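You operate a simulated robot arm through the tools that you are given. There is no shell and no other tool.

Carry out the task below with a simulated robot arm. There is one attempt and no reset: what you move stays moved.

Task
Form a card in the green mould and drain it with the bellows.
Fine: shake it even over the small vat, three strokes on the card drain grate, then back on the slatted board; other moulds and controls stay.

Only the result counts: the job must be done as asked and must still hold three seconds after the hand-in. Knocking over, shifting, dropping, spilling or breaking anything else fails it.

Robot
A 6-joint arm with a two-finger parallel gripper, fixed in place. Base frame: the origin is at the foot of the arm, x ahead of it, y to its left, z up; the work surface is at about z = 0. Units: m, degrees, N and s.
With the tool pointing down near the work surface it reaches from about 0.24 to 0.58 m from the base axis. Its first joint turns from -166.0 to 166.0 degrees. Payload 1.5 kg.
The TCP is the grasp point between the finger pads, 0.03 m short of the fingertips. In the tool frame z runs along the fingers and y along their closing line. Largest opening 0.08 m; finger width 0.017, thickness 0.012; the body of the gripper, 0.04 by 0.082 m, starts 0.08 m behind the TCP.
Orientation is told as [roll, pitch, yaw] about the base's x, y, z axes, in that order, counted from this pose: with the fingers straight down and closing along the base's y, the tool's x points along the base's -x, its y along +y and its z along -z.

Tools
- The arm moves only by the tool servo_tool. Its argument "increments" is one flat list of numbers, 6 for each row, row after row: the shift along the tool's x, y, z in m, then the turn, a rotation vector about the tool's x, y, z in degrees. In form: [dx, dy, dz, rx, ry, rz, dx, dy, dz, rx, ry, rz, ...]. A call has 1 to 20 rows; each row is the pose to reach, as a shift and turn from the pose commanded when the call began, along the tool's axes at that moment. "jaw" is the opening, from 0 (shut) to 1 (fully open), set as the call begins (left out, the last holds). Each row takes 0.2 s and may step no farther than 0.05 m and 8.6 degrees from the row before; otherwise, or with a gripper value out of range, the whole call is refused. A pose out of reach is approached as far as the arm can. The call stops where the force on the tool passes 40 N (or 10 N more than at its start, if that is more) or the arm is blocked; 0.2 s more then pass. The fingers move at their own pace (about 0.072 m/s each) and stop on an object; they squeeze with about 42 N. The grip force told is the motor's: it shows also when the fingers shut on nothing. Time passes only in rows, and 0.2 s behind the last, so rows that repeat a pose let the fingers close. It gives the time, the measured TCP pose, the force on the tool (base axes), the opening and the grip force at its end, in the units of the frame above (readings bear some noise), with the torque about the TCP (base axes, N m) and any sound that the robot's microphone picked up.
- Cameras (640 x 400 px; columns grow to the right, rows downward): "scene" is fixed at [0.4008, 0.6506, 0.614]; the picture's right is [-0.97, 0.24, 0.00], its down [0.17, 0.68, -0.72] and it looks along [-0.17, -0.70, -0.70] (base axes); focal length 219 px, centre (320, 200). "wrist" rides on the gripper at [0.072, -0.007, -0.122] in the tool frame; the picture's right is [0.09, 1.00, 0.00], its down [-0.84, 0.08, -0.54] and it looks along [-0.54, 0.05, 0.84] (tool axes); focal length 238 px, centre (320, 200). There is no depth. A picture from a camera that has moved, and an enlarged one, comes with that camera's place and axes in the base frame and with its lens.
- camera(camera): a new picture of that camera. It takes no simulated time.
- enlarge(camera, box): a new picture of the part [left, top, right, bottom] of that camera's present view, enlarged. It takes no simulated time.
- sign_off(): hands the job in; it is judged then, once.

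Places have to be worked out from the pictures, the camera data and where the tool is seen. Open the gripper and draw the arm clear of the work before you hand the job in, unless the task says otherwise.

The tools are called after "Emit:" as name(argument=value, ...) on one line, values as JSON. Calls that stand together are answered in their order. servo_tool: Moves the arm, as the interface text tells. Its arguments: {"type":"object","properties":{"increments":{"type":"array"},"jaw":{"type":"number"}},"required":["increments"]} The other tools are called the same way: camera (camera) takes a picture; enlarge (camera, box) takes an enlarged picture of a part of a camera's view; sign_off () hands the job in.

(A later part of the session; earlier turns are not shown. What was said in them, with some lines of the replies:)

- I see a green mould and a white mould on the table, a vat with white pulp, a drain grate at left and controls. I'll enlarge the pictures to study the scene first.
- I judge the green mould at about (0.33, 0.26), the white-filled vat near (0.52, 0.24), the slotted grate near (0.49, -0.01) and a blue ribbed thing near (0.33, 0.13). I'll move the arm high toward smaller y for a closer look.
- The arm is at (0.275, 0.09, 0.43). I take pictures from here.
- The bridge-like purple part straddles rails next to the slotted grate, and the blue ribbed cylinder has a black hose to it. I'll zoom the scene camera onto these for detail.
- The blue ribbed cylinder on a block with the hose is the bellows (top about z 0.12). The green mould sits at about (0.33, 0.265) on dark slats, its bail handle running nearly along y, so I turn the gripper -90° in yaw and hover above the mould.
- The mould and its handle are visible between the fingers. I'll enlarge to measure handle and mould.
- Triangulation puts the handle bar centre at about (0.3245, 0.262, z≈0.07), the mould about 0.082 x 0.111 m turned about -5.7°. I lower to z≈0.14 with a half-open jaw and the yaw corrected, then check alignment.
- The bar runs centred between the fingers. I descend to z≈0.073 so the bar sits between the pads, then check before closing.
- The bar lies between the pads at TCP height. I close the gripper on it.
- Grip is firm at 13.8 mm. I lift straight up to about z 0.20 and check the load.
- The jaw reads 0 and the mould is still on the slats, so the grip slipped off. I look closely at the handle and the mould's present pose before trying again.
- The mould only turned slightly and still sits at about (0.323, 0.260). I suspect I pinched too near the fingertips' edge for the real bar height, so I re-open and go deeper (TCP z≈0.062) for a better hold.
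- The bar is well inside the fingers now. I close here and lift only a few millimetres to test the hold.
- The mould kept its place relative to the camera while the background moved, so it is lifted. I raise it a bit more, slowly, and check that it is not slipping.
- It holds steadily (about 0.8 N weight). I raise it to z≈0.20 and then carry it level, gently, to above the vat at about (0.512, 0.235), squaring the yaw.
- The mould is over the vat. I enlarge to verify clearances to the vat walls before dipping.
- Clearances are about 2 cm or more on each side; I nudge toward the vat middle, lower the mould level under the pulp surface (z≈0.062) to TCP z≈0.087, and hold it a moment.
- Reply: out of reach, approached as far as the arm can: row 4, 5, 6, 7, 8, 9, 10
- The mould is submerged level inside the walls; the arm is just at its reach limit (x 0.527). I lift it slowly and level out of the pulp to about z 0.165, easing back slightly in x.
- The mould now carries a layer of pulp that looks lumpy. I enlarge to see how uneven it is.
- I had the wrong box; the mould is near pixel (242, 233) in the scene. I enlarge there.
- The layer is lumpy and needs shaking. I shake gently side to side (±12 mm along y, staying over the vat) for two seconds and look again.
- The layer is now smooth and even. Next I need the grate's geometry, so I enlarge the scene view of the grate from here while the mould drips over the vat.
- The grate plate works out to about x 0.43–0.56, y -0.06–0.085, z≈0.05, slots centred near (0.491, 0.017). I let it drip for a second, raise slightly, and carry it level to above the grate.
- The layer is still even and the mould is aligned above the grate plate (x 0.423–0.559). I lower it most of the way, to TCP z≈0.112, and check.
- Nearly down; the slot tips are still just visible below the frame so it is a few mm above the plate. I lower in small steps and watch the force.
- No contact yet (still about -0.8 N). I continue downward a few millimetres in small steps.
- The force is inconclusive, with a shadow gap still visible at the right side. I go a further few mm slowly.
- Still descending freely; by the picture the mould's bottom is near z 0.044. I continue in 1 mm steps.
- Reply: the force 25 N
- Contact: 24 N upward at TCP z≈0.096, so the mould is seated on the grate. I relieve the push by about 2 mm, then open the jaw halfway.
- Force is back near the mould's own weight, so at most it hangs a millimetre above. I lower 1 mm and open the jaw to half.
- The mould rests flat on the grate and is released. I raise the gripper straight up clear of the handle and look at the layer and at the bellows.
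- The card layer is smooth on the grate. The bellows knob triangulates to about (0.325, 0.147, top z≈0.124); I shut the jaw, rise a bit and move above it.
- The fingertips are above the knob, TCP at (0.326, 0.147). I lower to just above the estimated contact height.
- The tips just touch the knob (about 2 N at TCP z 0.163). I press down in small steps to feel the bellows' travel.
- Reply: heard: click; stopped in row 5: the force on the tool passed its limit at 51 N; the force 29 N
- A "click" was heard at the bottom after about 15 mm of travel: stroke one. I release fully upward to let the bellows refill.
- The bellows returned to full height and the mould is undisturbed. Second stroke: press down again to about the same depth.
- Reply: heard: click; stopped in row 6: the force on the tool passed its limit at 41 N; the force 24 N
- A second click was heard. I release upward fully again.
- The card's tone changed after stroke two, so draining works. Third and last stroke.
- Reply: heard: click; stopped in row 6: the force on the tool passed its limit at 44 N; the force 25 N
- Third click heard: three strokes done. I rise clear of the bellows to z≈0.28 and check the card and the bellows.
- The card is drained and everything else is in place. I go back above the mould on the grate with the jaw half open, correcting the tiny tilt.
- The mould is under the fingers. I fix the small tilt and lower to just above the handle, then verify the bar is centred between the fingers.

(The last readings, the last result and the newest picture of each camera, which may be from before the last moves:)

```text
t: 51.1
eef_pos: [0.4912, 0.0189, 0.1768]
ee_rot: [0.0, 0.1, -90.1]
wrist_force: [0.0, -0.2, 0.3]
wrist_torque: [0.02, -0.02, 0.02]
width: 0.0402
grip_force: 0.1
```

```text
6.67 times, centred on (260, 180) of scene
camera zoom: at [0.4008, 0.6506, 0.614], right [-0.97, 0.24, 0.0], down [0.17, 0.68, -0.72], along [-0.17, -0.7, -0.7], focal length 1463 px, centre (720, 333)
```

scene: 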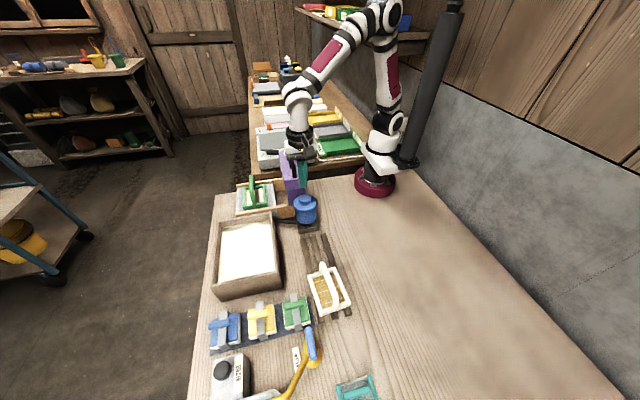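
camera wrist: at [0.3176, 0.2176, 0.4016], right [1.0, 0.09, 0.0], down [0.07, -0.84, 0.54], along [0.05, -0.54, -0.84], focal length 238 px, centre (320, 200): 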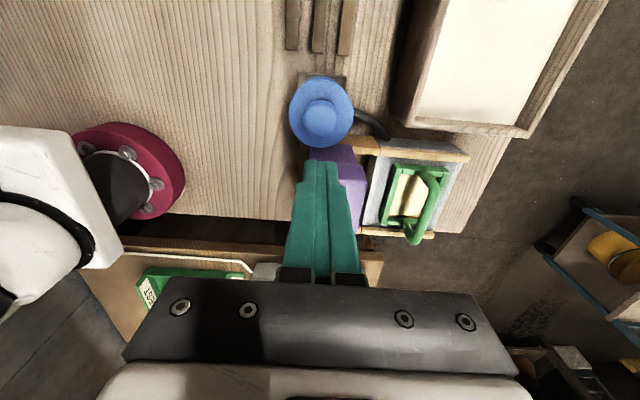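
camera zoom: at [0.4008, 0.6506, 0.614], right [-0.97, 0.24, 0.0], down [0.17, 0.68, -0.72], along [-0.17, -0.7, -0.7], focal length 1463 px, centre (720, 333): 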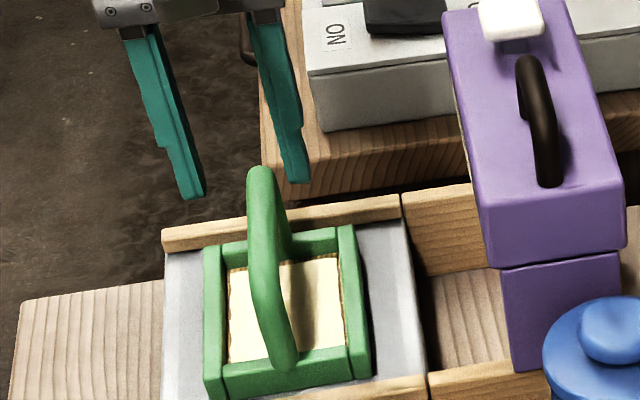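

The bar is centred. I descend to the earlier grasp height (TCP z≈0.096), stopping short of any contact.

Emit:
servo_tool(increments=[0.0005, 0, 0.02, 0, 0, 0, 0.001, 0, 0.04, 0, 0, 0, 0.001, 0, 0.06, 0, 0, 0, 0.001, 0, 0.072, 0, 0, 0, 0.001, 0, 0.08, 0, 0, 0, 0.001, 0, 0.08, 0, 0, 0])

Emit:
enlarge(camera="wrist", box=[220, 40, 430, 280])

```text
t: 52.5
eef_pos: [0.4897, 0.0198, 0.0975]
ee_rot: [-0.1, 0.1, -90.1]
wrist_force: [0.1, 0.4, 0.3]
wrist_torque: [0.02, 0.02, 0.01]
width: 0.0401
grip_force: 0.1
```

```text
1.67 times, centred on (325, 160) of wrist
camera zoom: at [0.4841, 0.0924, 0.2196], right [1.0, 0.09, 0.0], down [0.08, -0.84, 0.54], along [0.05, -0.54, -0.84], focal length 397 px, centre (312, 267)
```

zoom: 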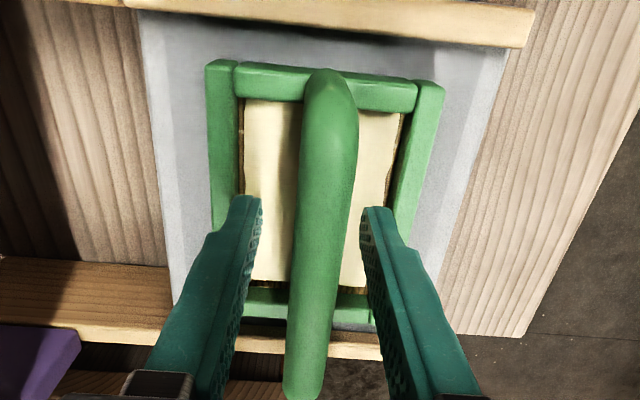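

Position matches the release pose. I close the jaw and make a small test lift.

Emit:
servo_tool(increments=[0, 0, 0.001, 0, 0, 0, 0, 0, 0.001, 0, 0, 0, 0, 0, 0.001, 0, 0, 0, 0, 0, 0.001, 0, 0, 0, 0, 0, 0.001, 0, 0, 0, 0, 0, 0.001, 0, 0, 0], jaw=0)

Emit:
servo_tool(increments=[0, 0, -0.002, 0, 0, 0, 0, 0, -0.004, 0, 0, 0, 0, 0, -0.007, 0, 0, 0, 0, 0, -0.01, 0, 0, 0, 0, 0, -0.01, 0, 0, 0])

Emit:
enlarge(camera="wrist", box=[220, 40, 430, 280])

Emit:
enlarge(camera="scene", box=[230, 175, 280, 218])

```text
t: 53.9
eef_pos: [0.4894, 0.019, 0.0967]
ee_rot: [0.0, 0.1, -90.1]
wrist_force: [0.9, 0.6, 7.2]
wrist_torque: [0.01, -0.01, 0.03]
width: 0.0138
grip_force: 30.2
```

```text
t: 55.1
eef_pos: [0.4894, 0.0207, 0.1089]
ee_rot: [0.1, 0.0, -89.9]
wrist_force: [0.6, -0.7, -0.9]
wrist_torque: [0.03, -0.01, 0.03]
width: 0.014
grip_force: 29.7
```

```text
1.67 times, centred on (325, 160) of wrist
camera zoom: at [0.4835, 0.0927, 0.2299], right [1.0, 0.09, 0.0], down [0.08, -0.84, 0.54], along [0.05, -0.54, -0.84], focal length 397 px, centre (312, 267)
```

zoom: 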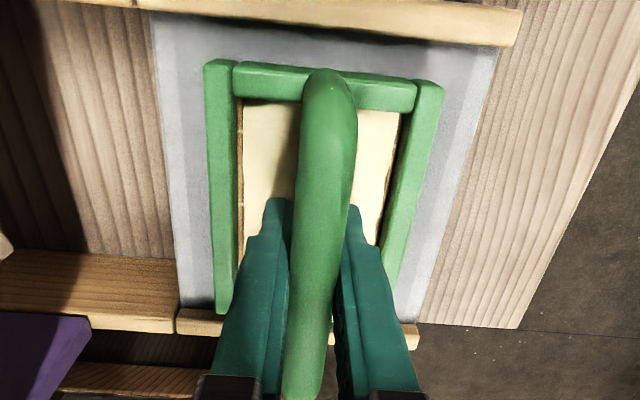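

```text
9.30 times, centred on (255, 196) of scene
camera zoom: at [0.4008, 0.6506, 0.614], right [-0.97, 0.24, 0.0], down [0.17, 0.68, -0.72], along [-0.17, -0.7, -0.7], focal length 2041 px, centre (925, 233)
```

zoom: 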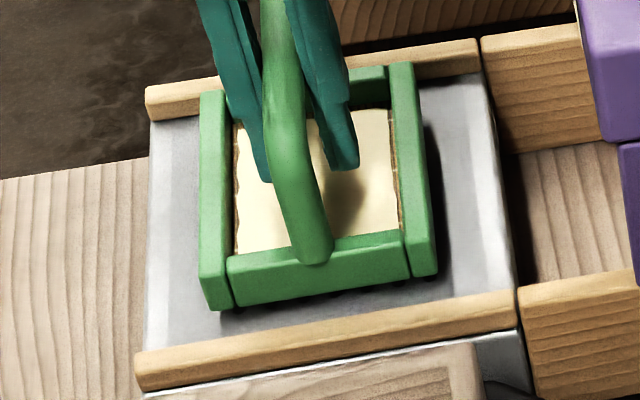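

Held firmly and the card looks flat. I lift to z≈0.205 and carry it level in +y past the bellows, over the vat.

Emit:
servo_tool(increments=[0, 0, -0.01, 0, 0, 0, 0, 0, -0.025, 0, 0, 0, 0, 0, -0.042, 0, 0, 0, 0, 0, -0.06, 0, 0, 0, 0, 0, -0.078, 0, 0, 0, 0, 0, -0.092, 0, 0, 0, 0, 0, -0.097, 0, 0, 0, 0.008, 0, -0.097, 0, 0, 0, 0.025, 0, -0.097, 0, 0, 0, 0.047, 0, -0.097, 0, 0, 0, 0.07, 0, -0.097, 0, 0, 0, 0.093, 0, -0.097, 0, 0, 0, 0.116, 0, -0.097, 0, 0, 0, 0.14, 0, -0.097, 0, 0, 0, 0.164, 0, -0.097, 0, 0, 0, 0.188, 0, -0.097, 0, 0, 0, 0.21, 0, -0.097, 0, 0, 0, 0.228, 0, -0.097, 0, 0, 0, 0.24, 0, -0.097, 0, 0, 0, 0.243, 0, -0.097, 0, 0, 0])

Emit:
camera(camera="wrist")

Emit:
camera(camera="scene")

```text
t: 59.3
eef_pos: [0.4906, 0.2629, 0.205]
ee_rot: [0.0, 0.0, -90.1]
wrist_force: [-0.9, 0.0, -0.1]
wrist_torque: [0.01, -0.04, 0.0]
width: 0.0139
grip_force: 30.0
```

```text
taken
camera wrist: at [0.4841, 0.3358, 0.3271], right [1.0, 0.09, 0.0], down [0.08, -0.84, 0.54], along [0.05, -0.54, -0.84], focal length 238 px, centre (320, 200)
```

wrist: 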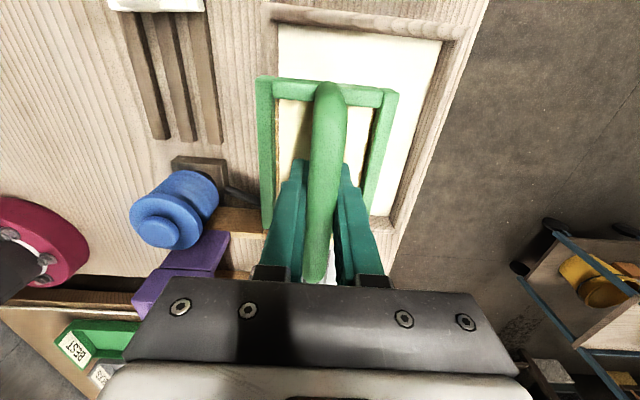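

```text
taken
```

scene: 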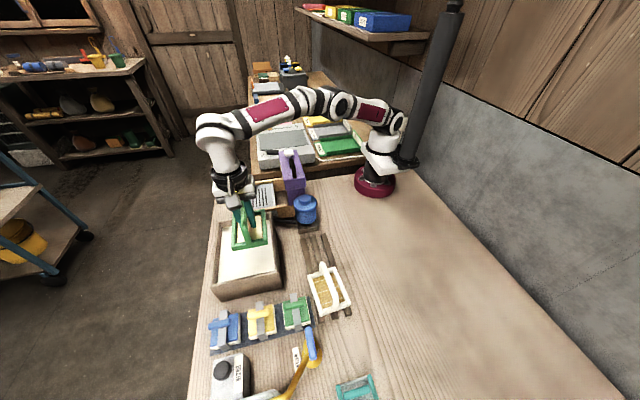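

Held level. Before carrying it over, I enlarge the empty slats to choose the placement.

Emit:
enlarge(camera="scene", box=[280, 215, 360, 325])

Emit:
enlarge(camera="wrist", box=[90, 0, 270, 180])

```text
3.64 times, centred on (320, 270) of scene
camera zoom: at [0.4008, 0.6506, 0.614], right [-0.97, 0.24, 0.0], down [0.17, 0.68, -0.72], along [-0.17, -0.7, -0.7], focal length 798 px, centre (320, -54)
```

zoom: 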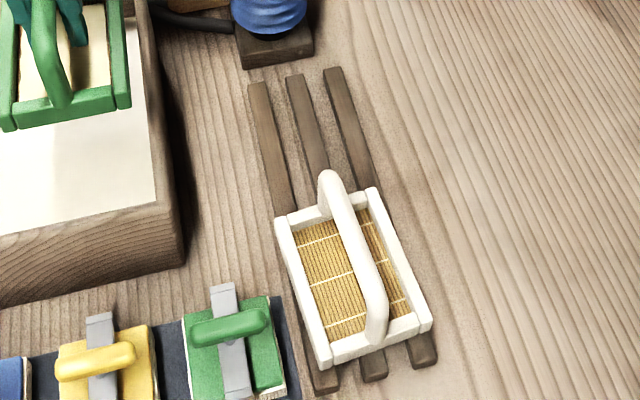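

```text
2.22 times, centred on (180, 90) of wrist
camera zoom: at [0.4841, 0.3358, 0.3271], right [1.0, 0.09, 0.0], down [0.08, -0.84, 0.54], along [0.05, -0.54, -0.84], focal length 530 px, centre (631, 444)
```

zoom: 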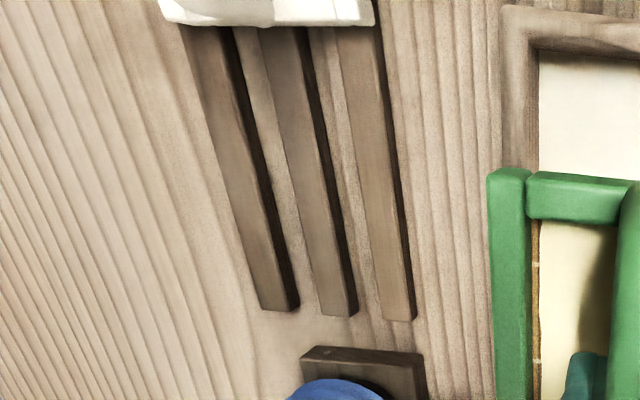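

The slats span x≈0.271–0.360 at y 0.26 with a slight -2.3° turn and end at y≈0.211; the white mould begins near y 0.352. I carry the mould to (0.318, 0.268) above them, turning to yaw -93°.

Emit:
servo_tool(increments=[0.0002, -0.007, 0, 0, 0, 0.1, 0.0006, -0.022, 0, 0, 0, 0.4, 0.0012, -0.042, 0, 0, 0, 0.8, 0.002, -0.064, 0, 0, 0, 1.2, 0.0026, -0.086, 0, 0, 0, 1.6, 0.0032, -0.108, 0, 0, 0, 2, 0.0038, -0.13, 0, 0, 0, 2.4, 0.0044, -0.15, 0, 0, 0, 2.7, 0.005, -0.165, 0, 0, 0, 3, 0.005, -0.172, 0, 0, 0, 3, 0.005, -0.172, 0, 0, 0, 3])

Emit:
camera(camera="wrist")

Emit:
enlarge(camera="scene", box=[260, 180, 380, 320])

```text
t: 61.7
eef_pos: [0.3182, 0.2683, 0.204]
ee_rot: [0.0, 0.2, -93.1]
wrist_force: [0.1, -0.2, -1.0]
wrist_torque: [0.02, 0.01, 0.0]
width: 0.0137
grip_force: 30.7
```

```text
taken
camera wrist: at [0.3151, 0.3415, 0.327], right [1.0, 0.04, 0.0], down [0.03, -0.84, 0.54], along [0.02, -0.54, -0.84], focal length 238 px, centre (320, 200)
```

wrist: 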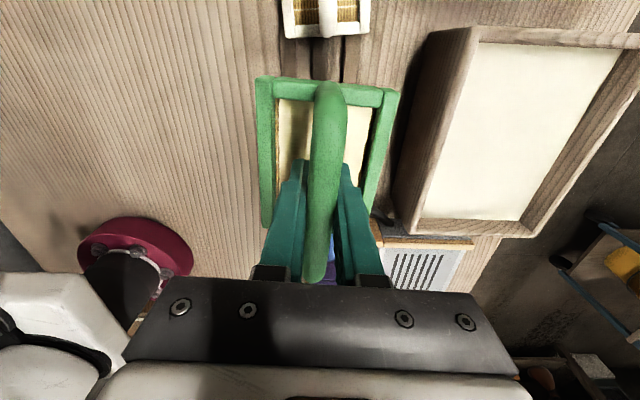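

```text
2.86 times, centred on (320, 250) of scene
camera zoom: at [0.4008, 0.6506, 0.614], right [-0.97, 0.24, 0.0], down [0.17, 0.68, -0.72], along [-0.17, -0.7, -0.7], focal length 627 px, centre (320, 57)
```

zoom: 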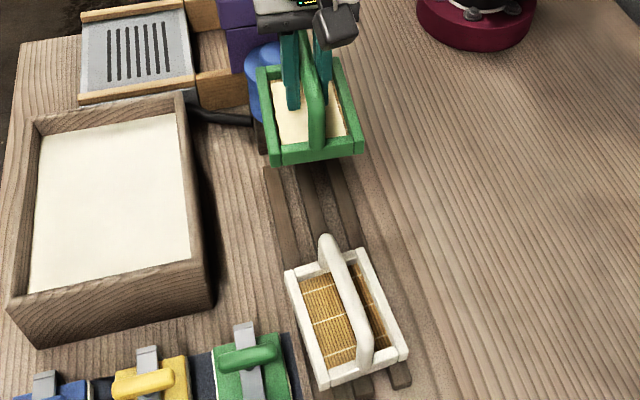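

Above the slats and clear of the bellows and white mould. I lower to TCP z≈0.075 and check.

Emit:
servo_tool(increments=[0, 0, 0.008, 0, 0, 0, 0, 0, 0.025, 0, 0, 0, 0, 0, 0.045, 0, 0, 0, 0, 0, 0.065, 0, 0, 0, 0, 0, 0.085, 0, 0, 0, 0, 0, 0.102, 0, 0, 0, 0, 0, 0.115, 0, 0, 0, 0, 0, 0.125, 0, 0, 0, 0, 0, 0.129, 0, 0, 0, 0, 0, 0.129, 0, 0, 0])

Emit:
enlarge(camera="wrist", box=[220, 0, 430, 280])

Emit:
enlarge(camera="scene", box=[280, 200, 360, 290])

```text
t: 63.9
eef_pos: [0.3168, 0.269, 0.0766]
ee_rot: [0.0, 0.1, -93.0]
wrist_force: [0.1, -0.1, -0.8]
wrist_torque: [-0.01, 0.02, -0.01]
width: 0.0138
grip_force: 30.4
```

```text
1.43 times, centred on (325, 140) of wrist
camera zoom: at [0.3158, 0.3416, 0.1981], right [1.0, 0.04, 0.0], down [0.03, -0.84, 0.54], along [0.02, -0.54, -0.84], focal length 340 px, centre (313, 286)
```

zoom: 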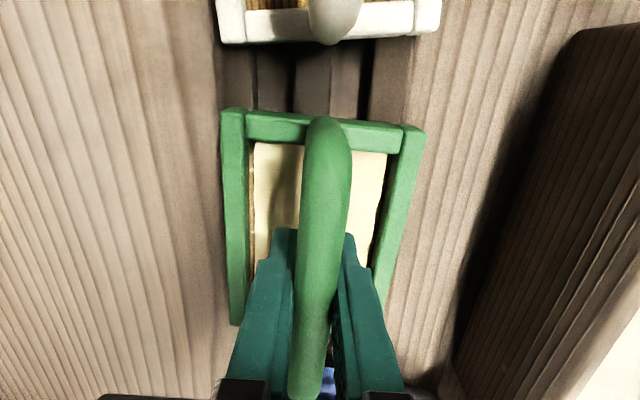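

```text
4.44 times, centred on (320, 245) of scene
camera zoom: at [0.4008, 0.6506, 0.614], right [-0.97, 0.24, 0.0], down [0.17, 0.68, -0.72], along [-0.17, -0.7, -0.7], focal length 975 px, centre (320, 0)
```

zoom: 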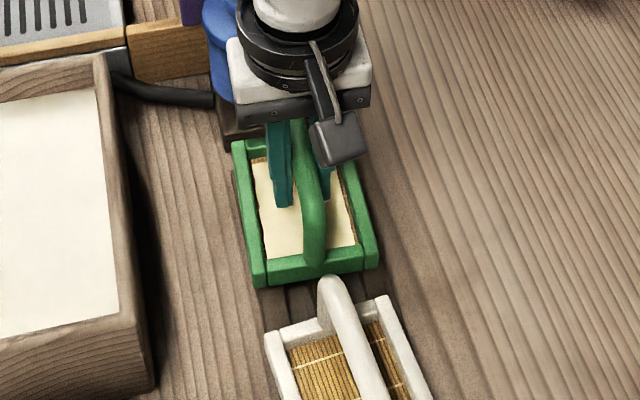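

Well aligned over the slats with a clear gap to the white mould. I lower another 9 mm slowly.

Emit:
servo_tool(increments=[0, 0, 0.003, 0, 0, 0, 0, 0, 0.006, 0, 0, 0, 0, 0, 0.008, 0, 0, 0, 0, 0, 0.009, 0, 0, 0, 0, 0, 0.009, 0, 0, 0])

Emit:
servo_tool(increments=[0, 0, 0.001, 0, 0, 0, 0, 0, 0.001, 0, 0, 0])

Emit:
servo_tool(increments=[0, 0, 0.001, 0, 0, 0, 0, 0, 0.001, 0, 0, 0])

```text
t: 65.1
eef_pos: [0.3166, 0.2679, 0.0672]
ee_rot: [0.0, 0.0, -93.1]
wrist_force: [1.0, -0.3, -1.4]
wrist_torque: [0.0, -0.02, 0.01]
width: 0.0138
grip_force: 29.8
```

```text
t: 65.7
eef_pos: [0.3181, 0.2683, 0.0679]
ee_rot: [0.0, 0.0, -93.1]
wrist_force: [-0.7, 0.6, -1.0]
wrist_torque: [0.0, -0.02, -0.04]
width: 0.0137
grip_force: 29.9
```

```text
t: 66.3
eef_pos: [0.3188, 0.2685, 0.0651]
ee_rot: [-0.1, -0.1, -93.1]
wrist_force: [-0.5, 0.6, -1.5]
wrist_torque: [-0.03, -0.02, 0.0]
width: 0.0139
grip_force: 29.5
```

No contact yet at z≈0.065; I continue by single millimetres until the force shows the slats.

Emit:
servo_tool(increments=[0, 0, 0.001, 0, 0, 0, 0, 0, 0.001, 0, 0, 0])

Emit:
servo_tool(increments=[0, 0, 0.001, 0, 0, 0, 0, 0, 0.001, 0, 0, 0])

```text
t: 66.9
eef_pos: [0.3176, 0.2679, 0.0654]
ee_rot: [0.0, 0.1, -93.2]
wrist_force: [0.0, 0.3, -0.4]
wrist_torque: [0.02, 0.0, -0.02]
width: 0.0141
grip_force: 29.9
```

```text
t: 67.5
eef_pos: [0.318, 0.268, 0.0637]
ee_rot: [0.0, 0.1, -93.0]
wrist_force: [0.5, 0.2, -0.6]
wrist_torque: [0.03, -0.01, 0.03]
width: 0.0141
grip_force: 29.8
```

Still only the mould's weight; two more single-millimetre steps.

Emit:
servo_tool(increments=[0, 0, 0.001, 0, 0, 0, 0, 0, 0.001, 0, 0, 0])

Emit:
enlarge(camera="scene", box=[285, 215, 345, 275])

```text
t: 68.1
eef_pos: [0.3183, 0.2686, 0.0622]
ee_rot: [0.0, 0.0, -93.1]
wrist_force: [0.1, 1.1, -0.7]
wrist_torque: [0.02, -0.01, 0.02]
width: 0.0138
grip_force: 30.2
```

```text
6.67 times, centred on (315, 245) of scene
camera zoom: at [0.4008, 0.6506, 0.614], right [-0.97, 0.24, 0.0], down [0.17, 0.68, -0.72], along [-0.17, -0.7, -0.7], focal length 1463 px, centre (353, -100)
```

zoom: 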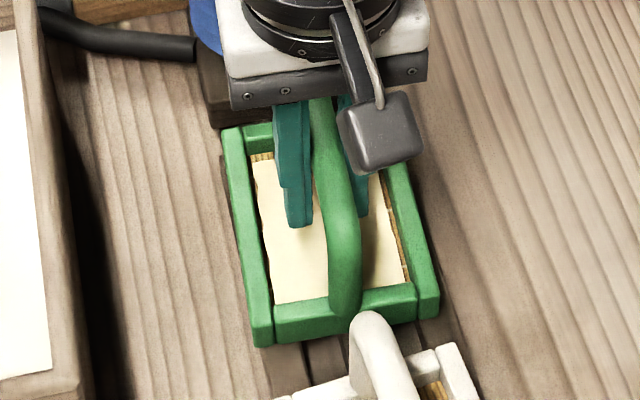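

Very near the slats. I keep stepping down 1 mm at a time.

Emit:
servo_tool(increments=[0, 0, 0.001, 0, 0, 0, 0, 0, 0.001, 0, 0, 0])

Emit:
servo_tool(increments=[0, 0, 0.0007, 0, 0, 0, 0, 0, 0.0007, 0, 0, 0])

```text
t: 68.7
eef_pos: [0.3172, 0.269, 0.061]
ee_rot: [0.0, 0.1, -93.1]
wrist_force: [-2.8, -5.8, 21.2]
wrist_torque: [-0.11, -0.07, 0.02]
width: 0.014
grip_force: 30.1
```

```text
t: 69.3
eef_pos: [0.318, 0.268, 0.0613]
ee_rot: [0.0, 0.1, -93.0]
wrist_force: [-1.2, -3.2, 22.9]
wrist_torque: [0.13, -0.02, -0.01]
width: 0.0138
grip_force: 30.2
```

Contact at about 21–23 N, so it is down on the slats. I ease off about 1 mm, then open the jaw to half.

Emit:
servo_tool(increments=[0, 0, -0.0006, 0, 0, 0, 0, 0, -0.0011, 0, 0, 0, 0, 0, -0.0011, 0, 0, 0])

Emit:
servo_tool(increments=[0, 0, 0, 0, 0, 0, 0, 0, 0, 0, 0, 0, 0, 0, 0, 0, 0, 0, 0, 0, 0, 0, 0, 0], jaw=0.5)

Emit:
enlarge(camera="wrist", box=[220, 0, 430, 280])

Emit:
enlarge(camera="scene", box=[285, 215, 345, 275])

```text
t: 70.1
eef_pos: [0.3174, 0.2676, 0.0611]
ee_rot: [-0.1, 0.0, -93.1]
wrist_force: [-0.6, 0.3, -1.0]
wrist_torque: [0.06, 0.0, 0.01]
width: 0.0137
grip_force: 29.8
```

```text
t: 71.1
eef_pos: [0.3169, 0.2681, 0.0612]
ee_rot: [0.0, 0.0, -93.1]
wrist_force: [-0.6, 0.8, -0.1]
wrist_torque: [0.02, 0.02, 0.01]
width: 0.04
grip_force: 0.0
```

```text
1.43 times, centred on (325, 140) of wrist
camera zoom: at [0.3157, 0.3413, 0.1842], right [1.0, 0.04, 0.0], down [0.03, -0.84, 0.54], along [0.02, -0.54, -0.84], focal length 340 px, centre (313, 286)
```

zoom: 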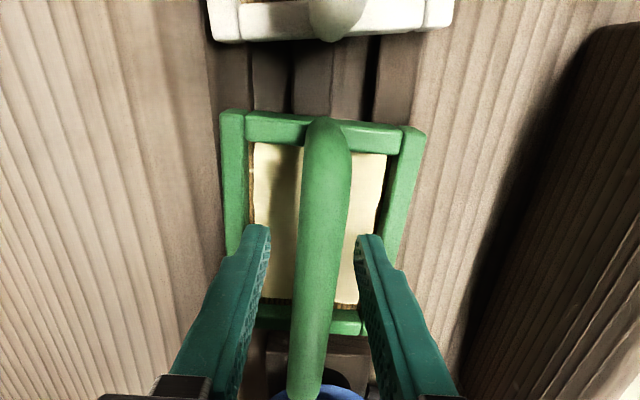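

```text
6.67 times, centred on (315, 245) of scene
camera zoom: at [0.4008, 0.6506, 0.614], right [-0.97, 0.24, 0.0], down [0.17, 0.68, -0.72], along [-0.17, -0.7, -0.7], focal length 1463 px, centre (353, -100)
```

zoom: 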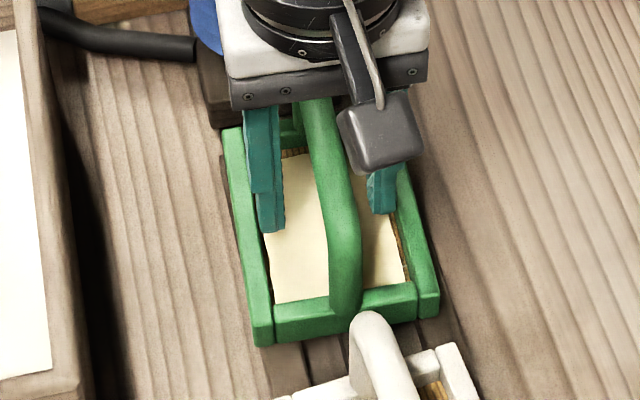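

The mould is released on the slats. I raise straight up slowly, clear of the handle, and then look over the whole scene.

Emit:
servo_tool(increments=[0, 0, -0.008, 0, 0, 0, 0, 0, -0.02, 0, 0, 0, 0, 0, -0.04, 0, 0, 0, 0, 0, -0.07, 0, 0, 0, 0, 0, -0.11, 0, 0, 0, 0, 0, -0.15, 0, 0, 0, 0, 0, -0.19, 0, 0, 0, 0, 0, -0.23, 0, 0, 0, 0, 0, -0.26, 0, 0, 0])

Emit:
camera(camera="scene")

Emit:
camera(camera="wrist")

Emit:
enlarge(camera="scene", box=[275, 205, 365, 325])

Emit:
enlarge(camera="scene", box=[290, 220, 350, 270])

Emit:
enlarge(camera="wrist", box=[240, 0, 400, 180])

```text
t: 73.1
eef_pos: [0.3182, 0.2703, 0.323]
ee_rot: [-0.1, 0.1, -93.0]
wrist_force: [-0.2, 0.1, 0.3]
wrist_torque: [0.01, -0.01, 0.0]
width: 0.0401
grip_force: 0.0
```

```text
taken
```

scene: 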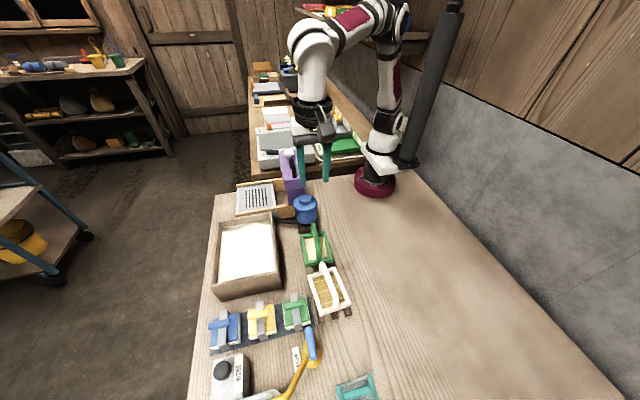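

```text
taken
camera wrist: at [0.3161, 0.3425, 0.4445], right [1.0, 0.04, 0.0], down [0.03, -0.84, 0.54], along [0.02, -0.54, -0.84], focal length 238 px, centre (320, 200)
```

wrist: 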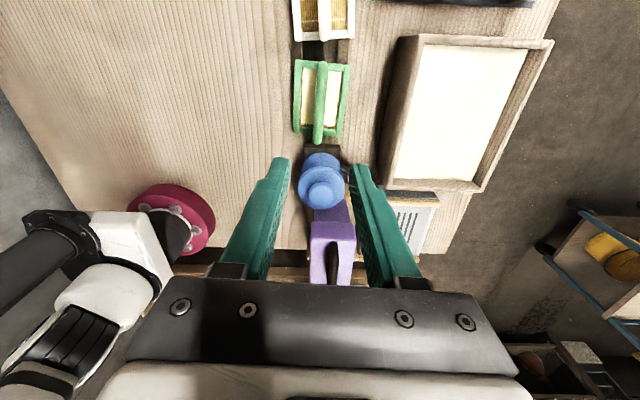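

```text
3.33 times, centred on (320, 265) of scene
camera zoom: at [0.4008, 0.6506, 0.614], right [-0.97, 0.24, 0.0], down [0.17, 0.68, -0.72], along [-0.17, -0.7, -0.7], focal length 731 px, centre (320, -17)
```

zoom: 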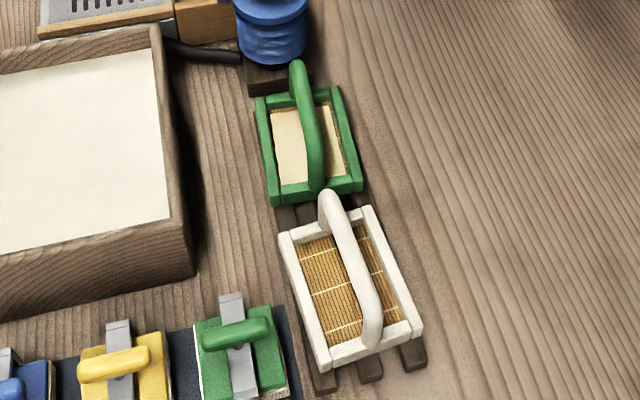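

```text
8.00 times, centred on (320, 245) of scene
camera zoom: at [0.4008, 0.6506, 0.614], right [-0.97, 0.24, 0.0], down [0.17, 0.68, -0.72], along [-0.17, -0.7, -0.7], focal length 1755 px, centre (320, -160)
```

zoom: 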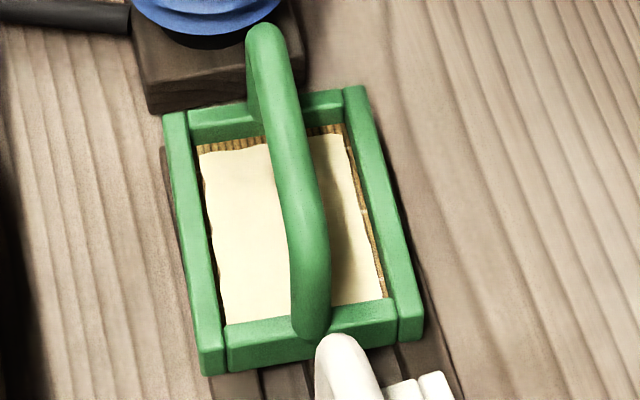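

```text
2.22 times, centred on (320, 90) of wrist
camera zoom: at [0.3161, 0.3425, 0.4445], right [1.0, 0.04, 0.0], down [0.03, -0.84, 0.54], along [0.02, -0.54, -0.84], focal length 530 px, centre (320, 444)
```

zoom: 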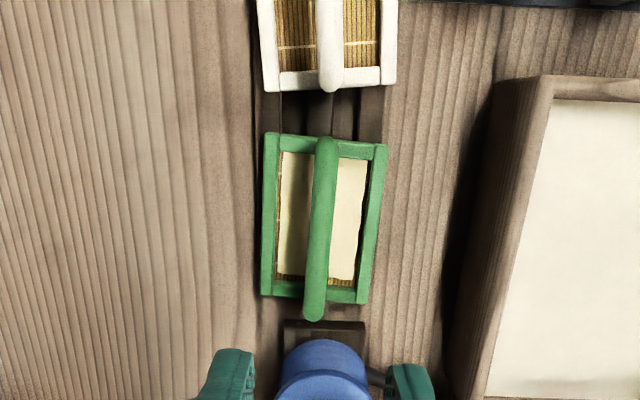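

All looks right: the flat drained card is in the green mould on the slats, the white mould, bellows and controls are in place. I open the jaw fully and draw the arm up and back.

Emit:
servo_tool(increments=[-0.001, -0.02, -0.02, 0, 0, 0, -0.003, -0.05, -0.045, 0, 0, 0, -0.004, -0.08, -0.065, 0, 0, 0, -0.005, -0.095, -0.075, 0, 0, 0, -0.005, -0.095, -0.075, 0, 0, 0, -0.005, -0.095, -0.075, 0, 0, 0], jaw=1)

Emit:
camera(camera="scene")

Emit:
enlarge(camera="scene", box=[200, 140, 400, 265])

```text
t: 74.5
eef_pos: [0.2239, 0.2706, 0.3971]
ee_rot: [-0.2, 0.0, -93.2]
wrist_force: [0.2, 0.3, 0.4]
wrist_torque: [0.01, 0.03, 0.0]
width: 0.08
grip_force: 0.1
```

```text
taken
```

scene: 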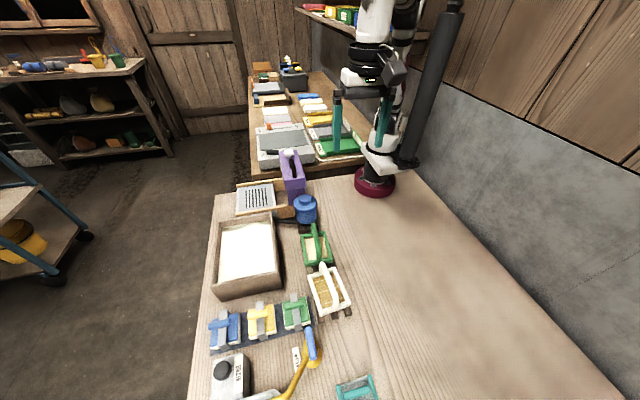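

```text
3.20 times, centred on (300, 202) of scene
camera zoom: at [0.4008, 0.6506, 0.614], right [-0.97, 0.24, 0.0], down [0.17, 0.68, -0.72], along [-0.17, -0.7, -0.7], focal length 702 px, centre (384, 192)
```

zoom: 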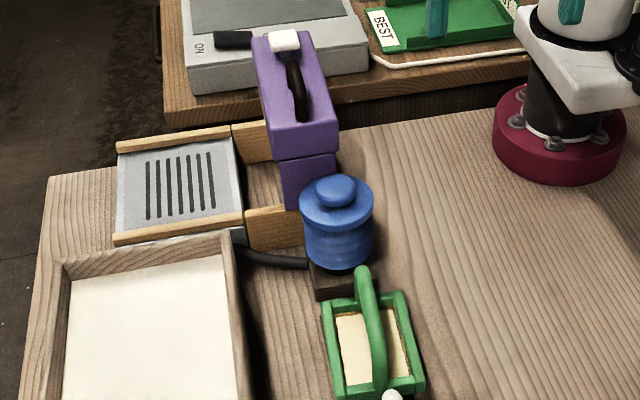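

The arm is clear with the gripper open, the card lies flat in the green mould on the slatted board, and the other moulds, bellows and controls are where they were. I hand the job in.

Emit:
sign_off()

```text
The job is handed in.
```

I formed the card in the green mould, drained it with the bellows and put it back on the slatted board. I have handed the job in, but no result came back.

- **Forming:** I dipped the mould level in the small vat and shook it side to side over the vat. The lumpy layer came out smooth and even.
- **Draining:** With the mould on the card drain grate, I pressed the bellows three times. Each press gave one click and I let the bellows rise fully after each. The card's tone changed as it drained.
- **Return:** The mould sits flat on the slats about 1 cm from where it started, because I centred it on the board. There is a clear gap to the white mould.
- **Grip slip:** My first grip on the handle slipped off before the mould left the slats, shifting it by about 2 mm. The deeper second grip held.
- **Everything else:** The last pictures show the white mould, the bellows and the controls in place, with no visible spills. The gripper is open and the arm is clear of the work.
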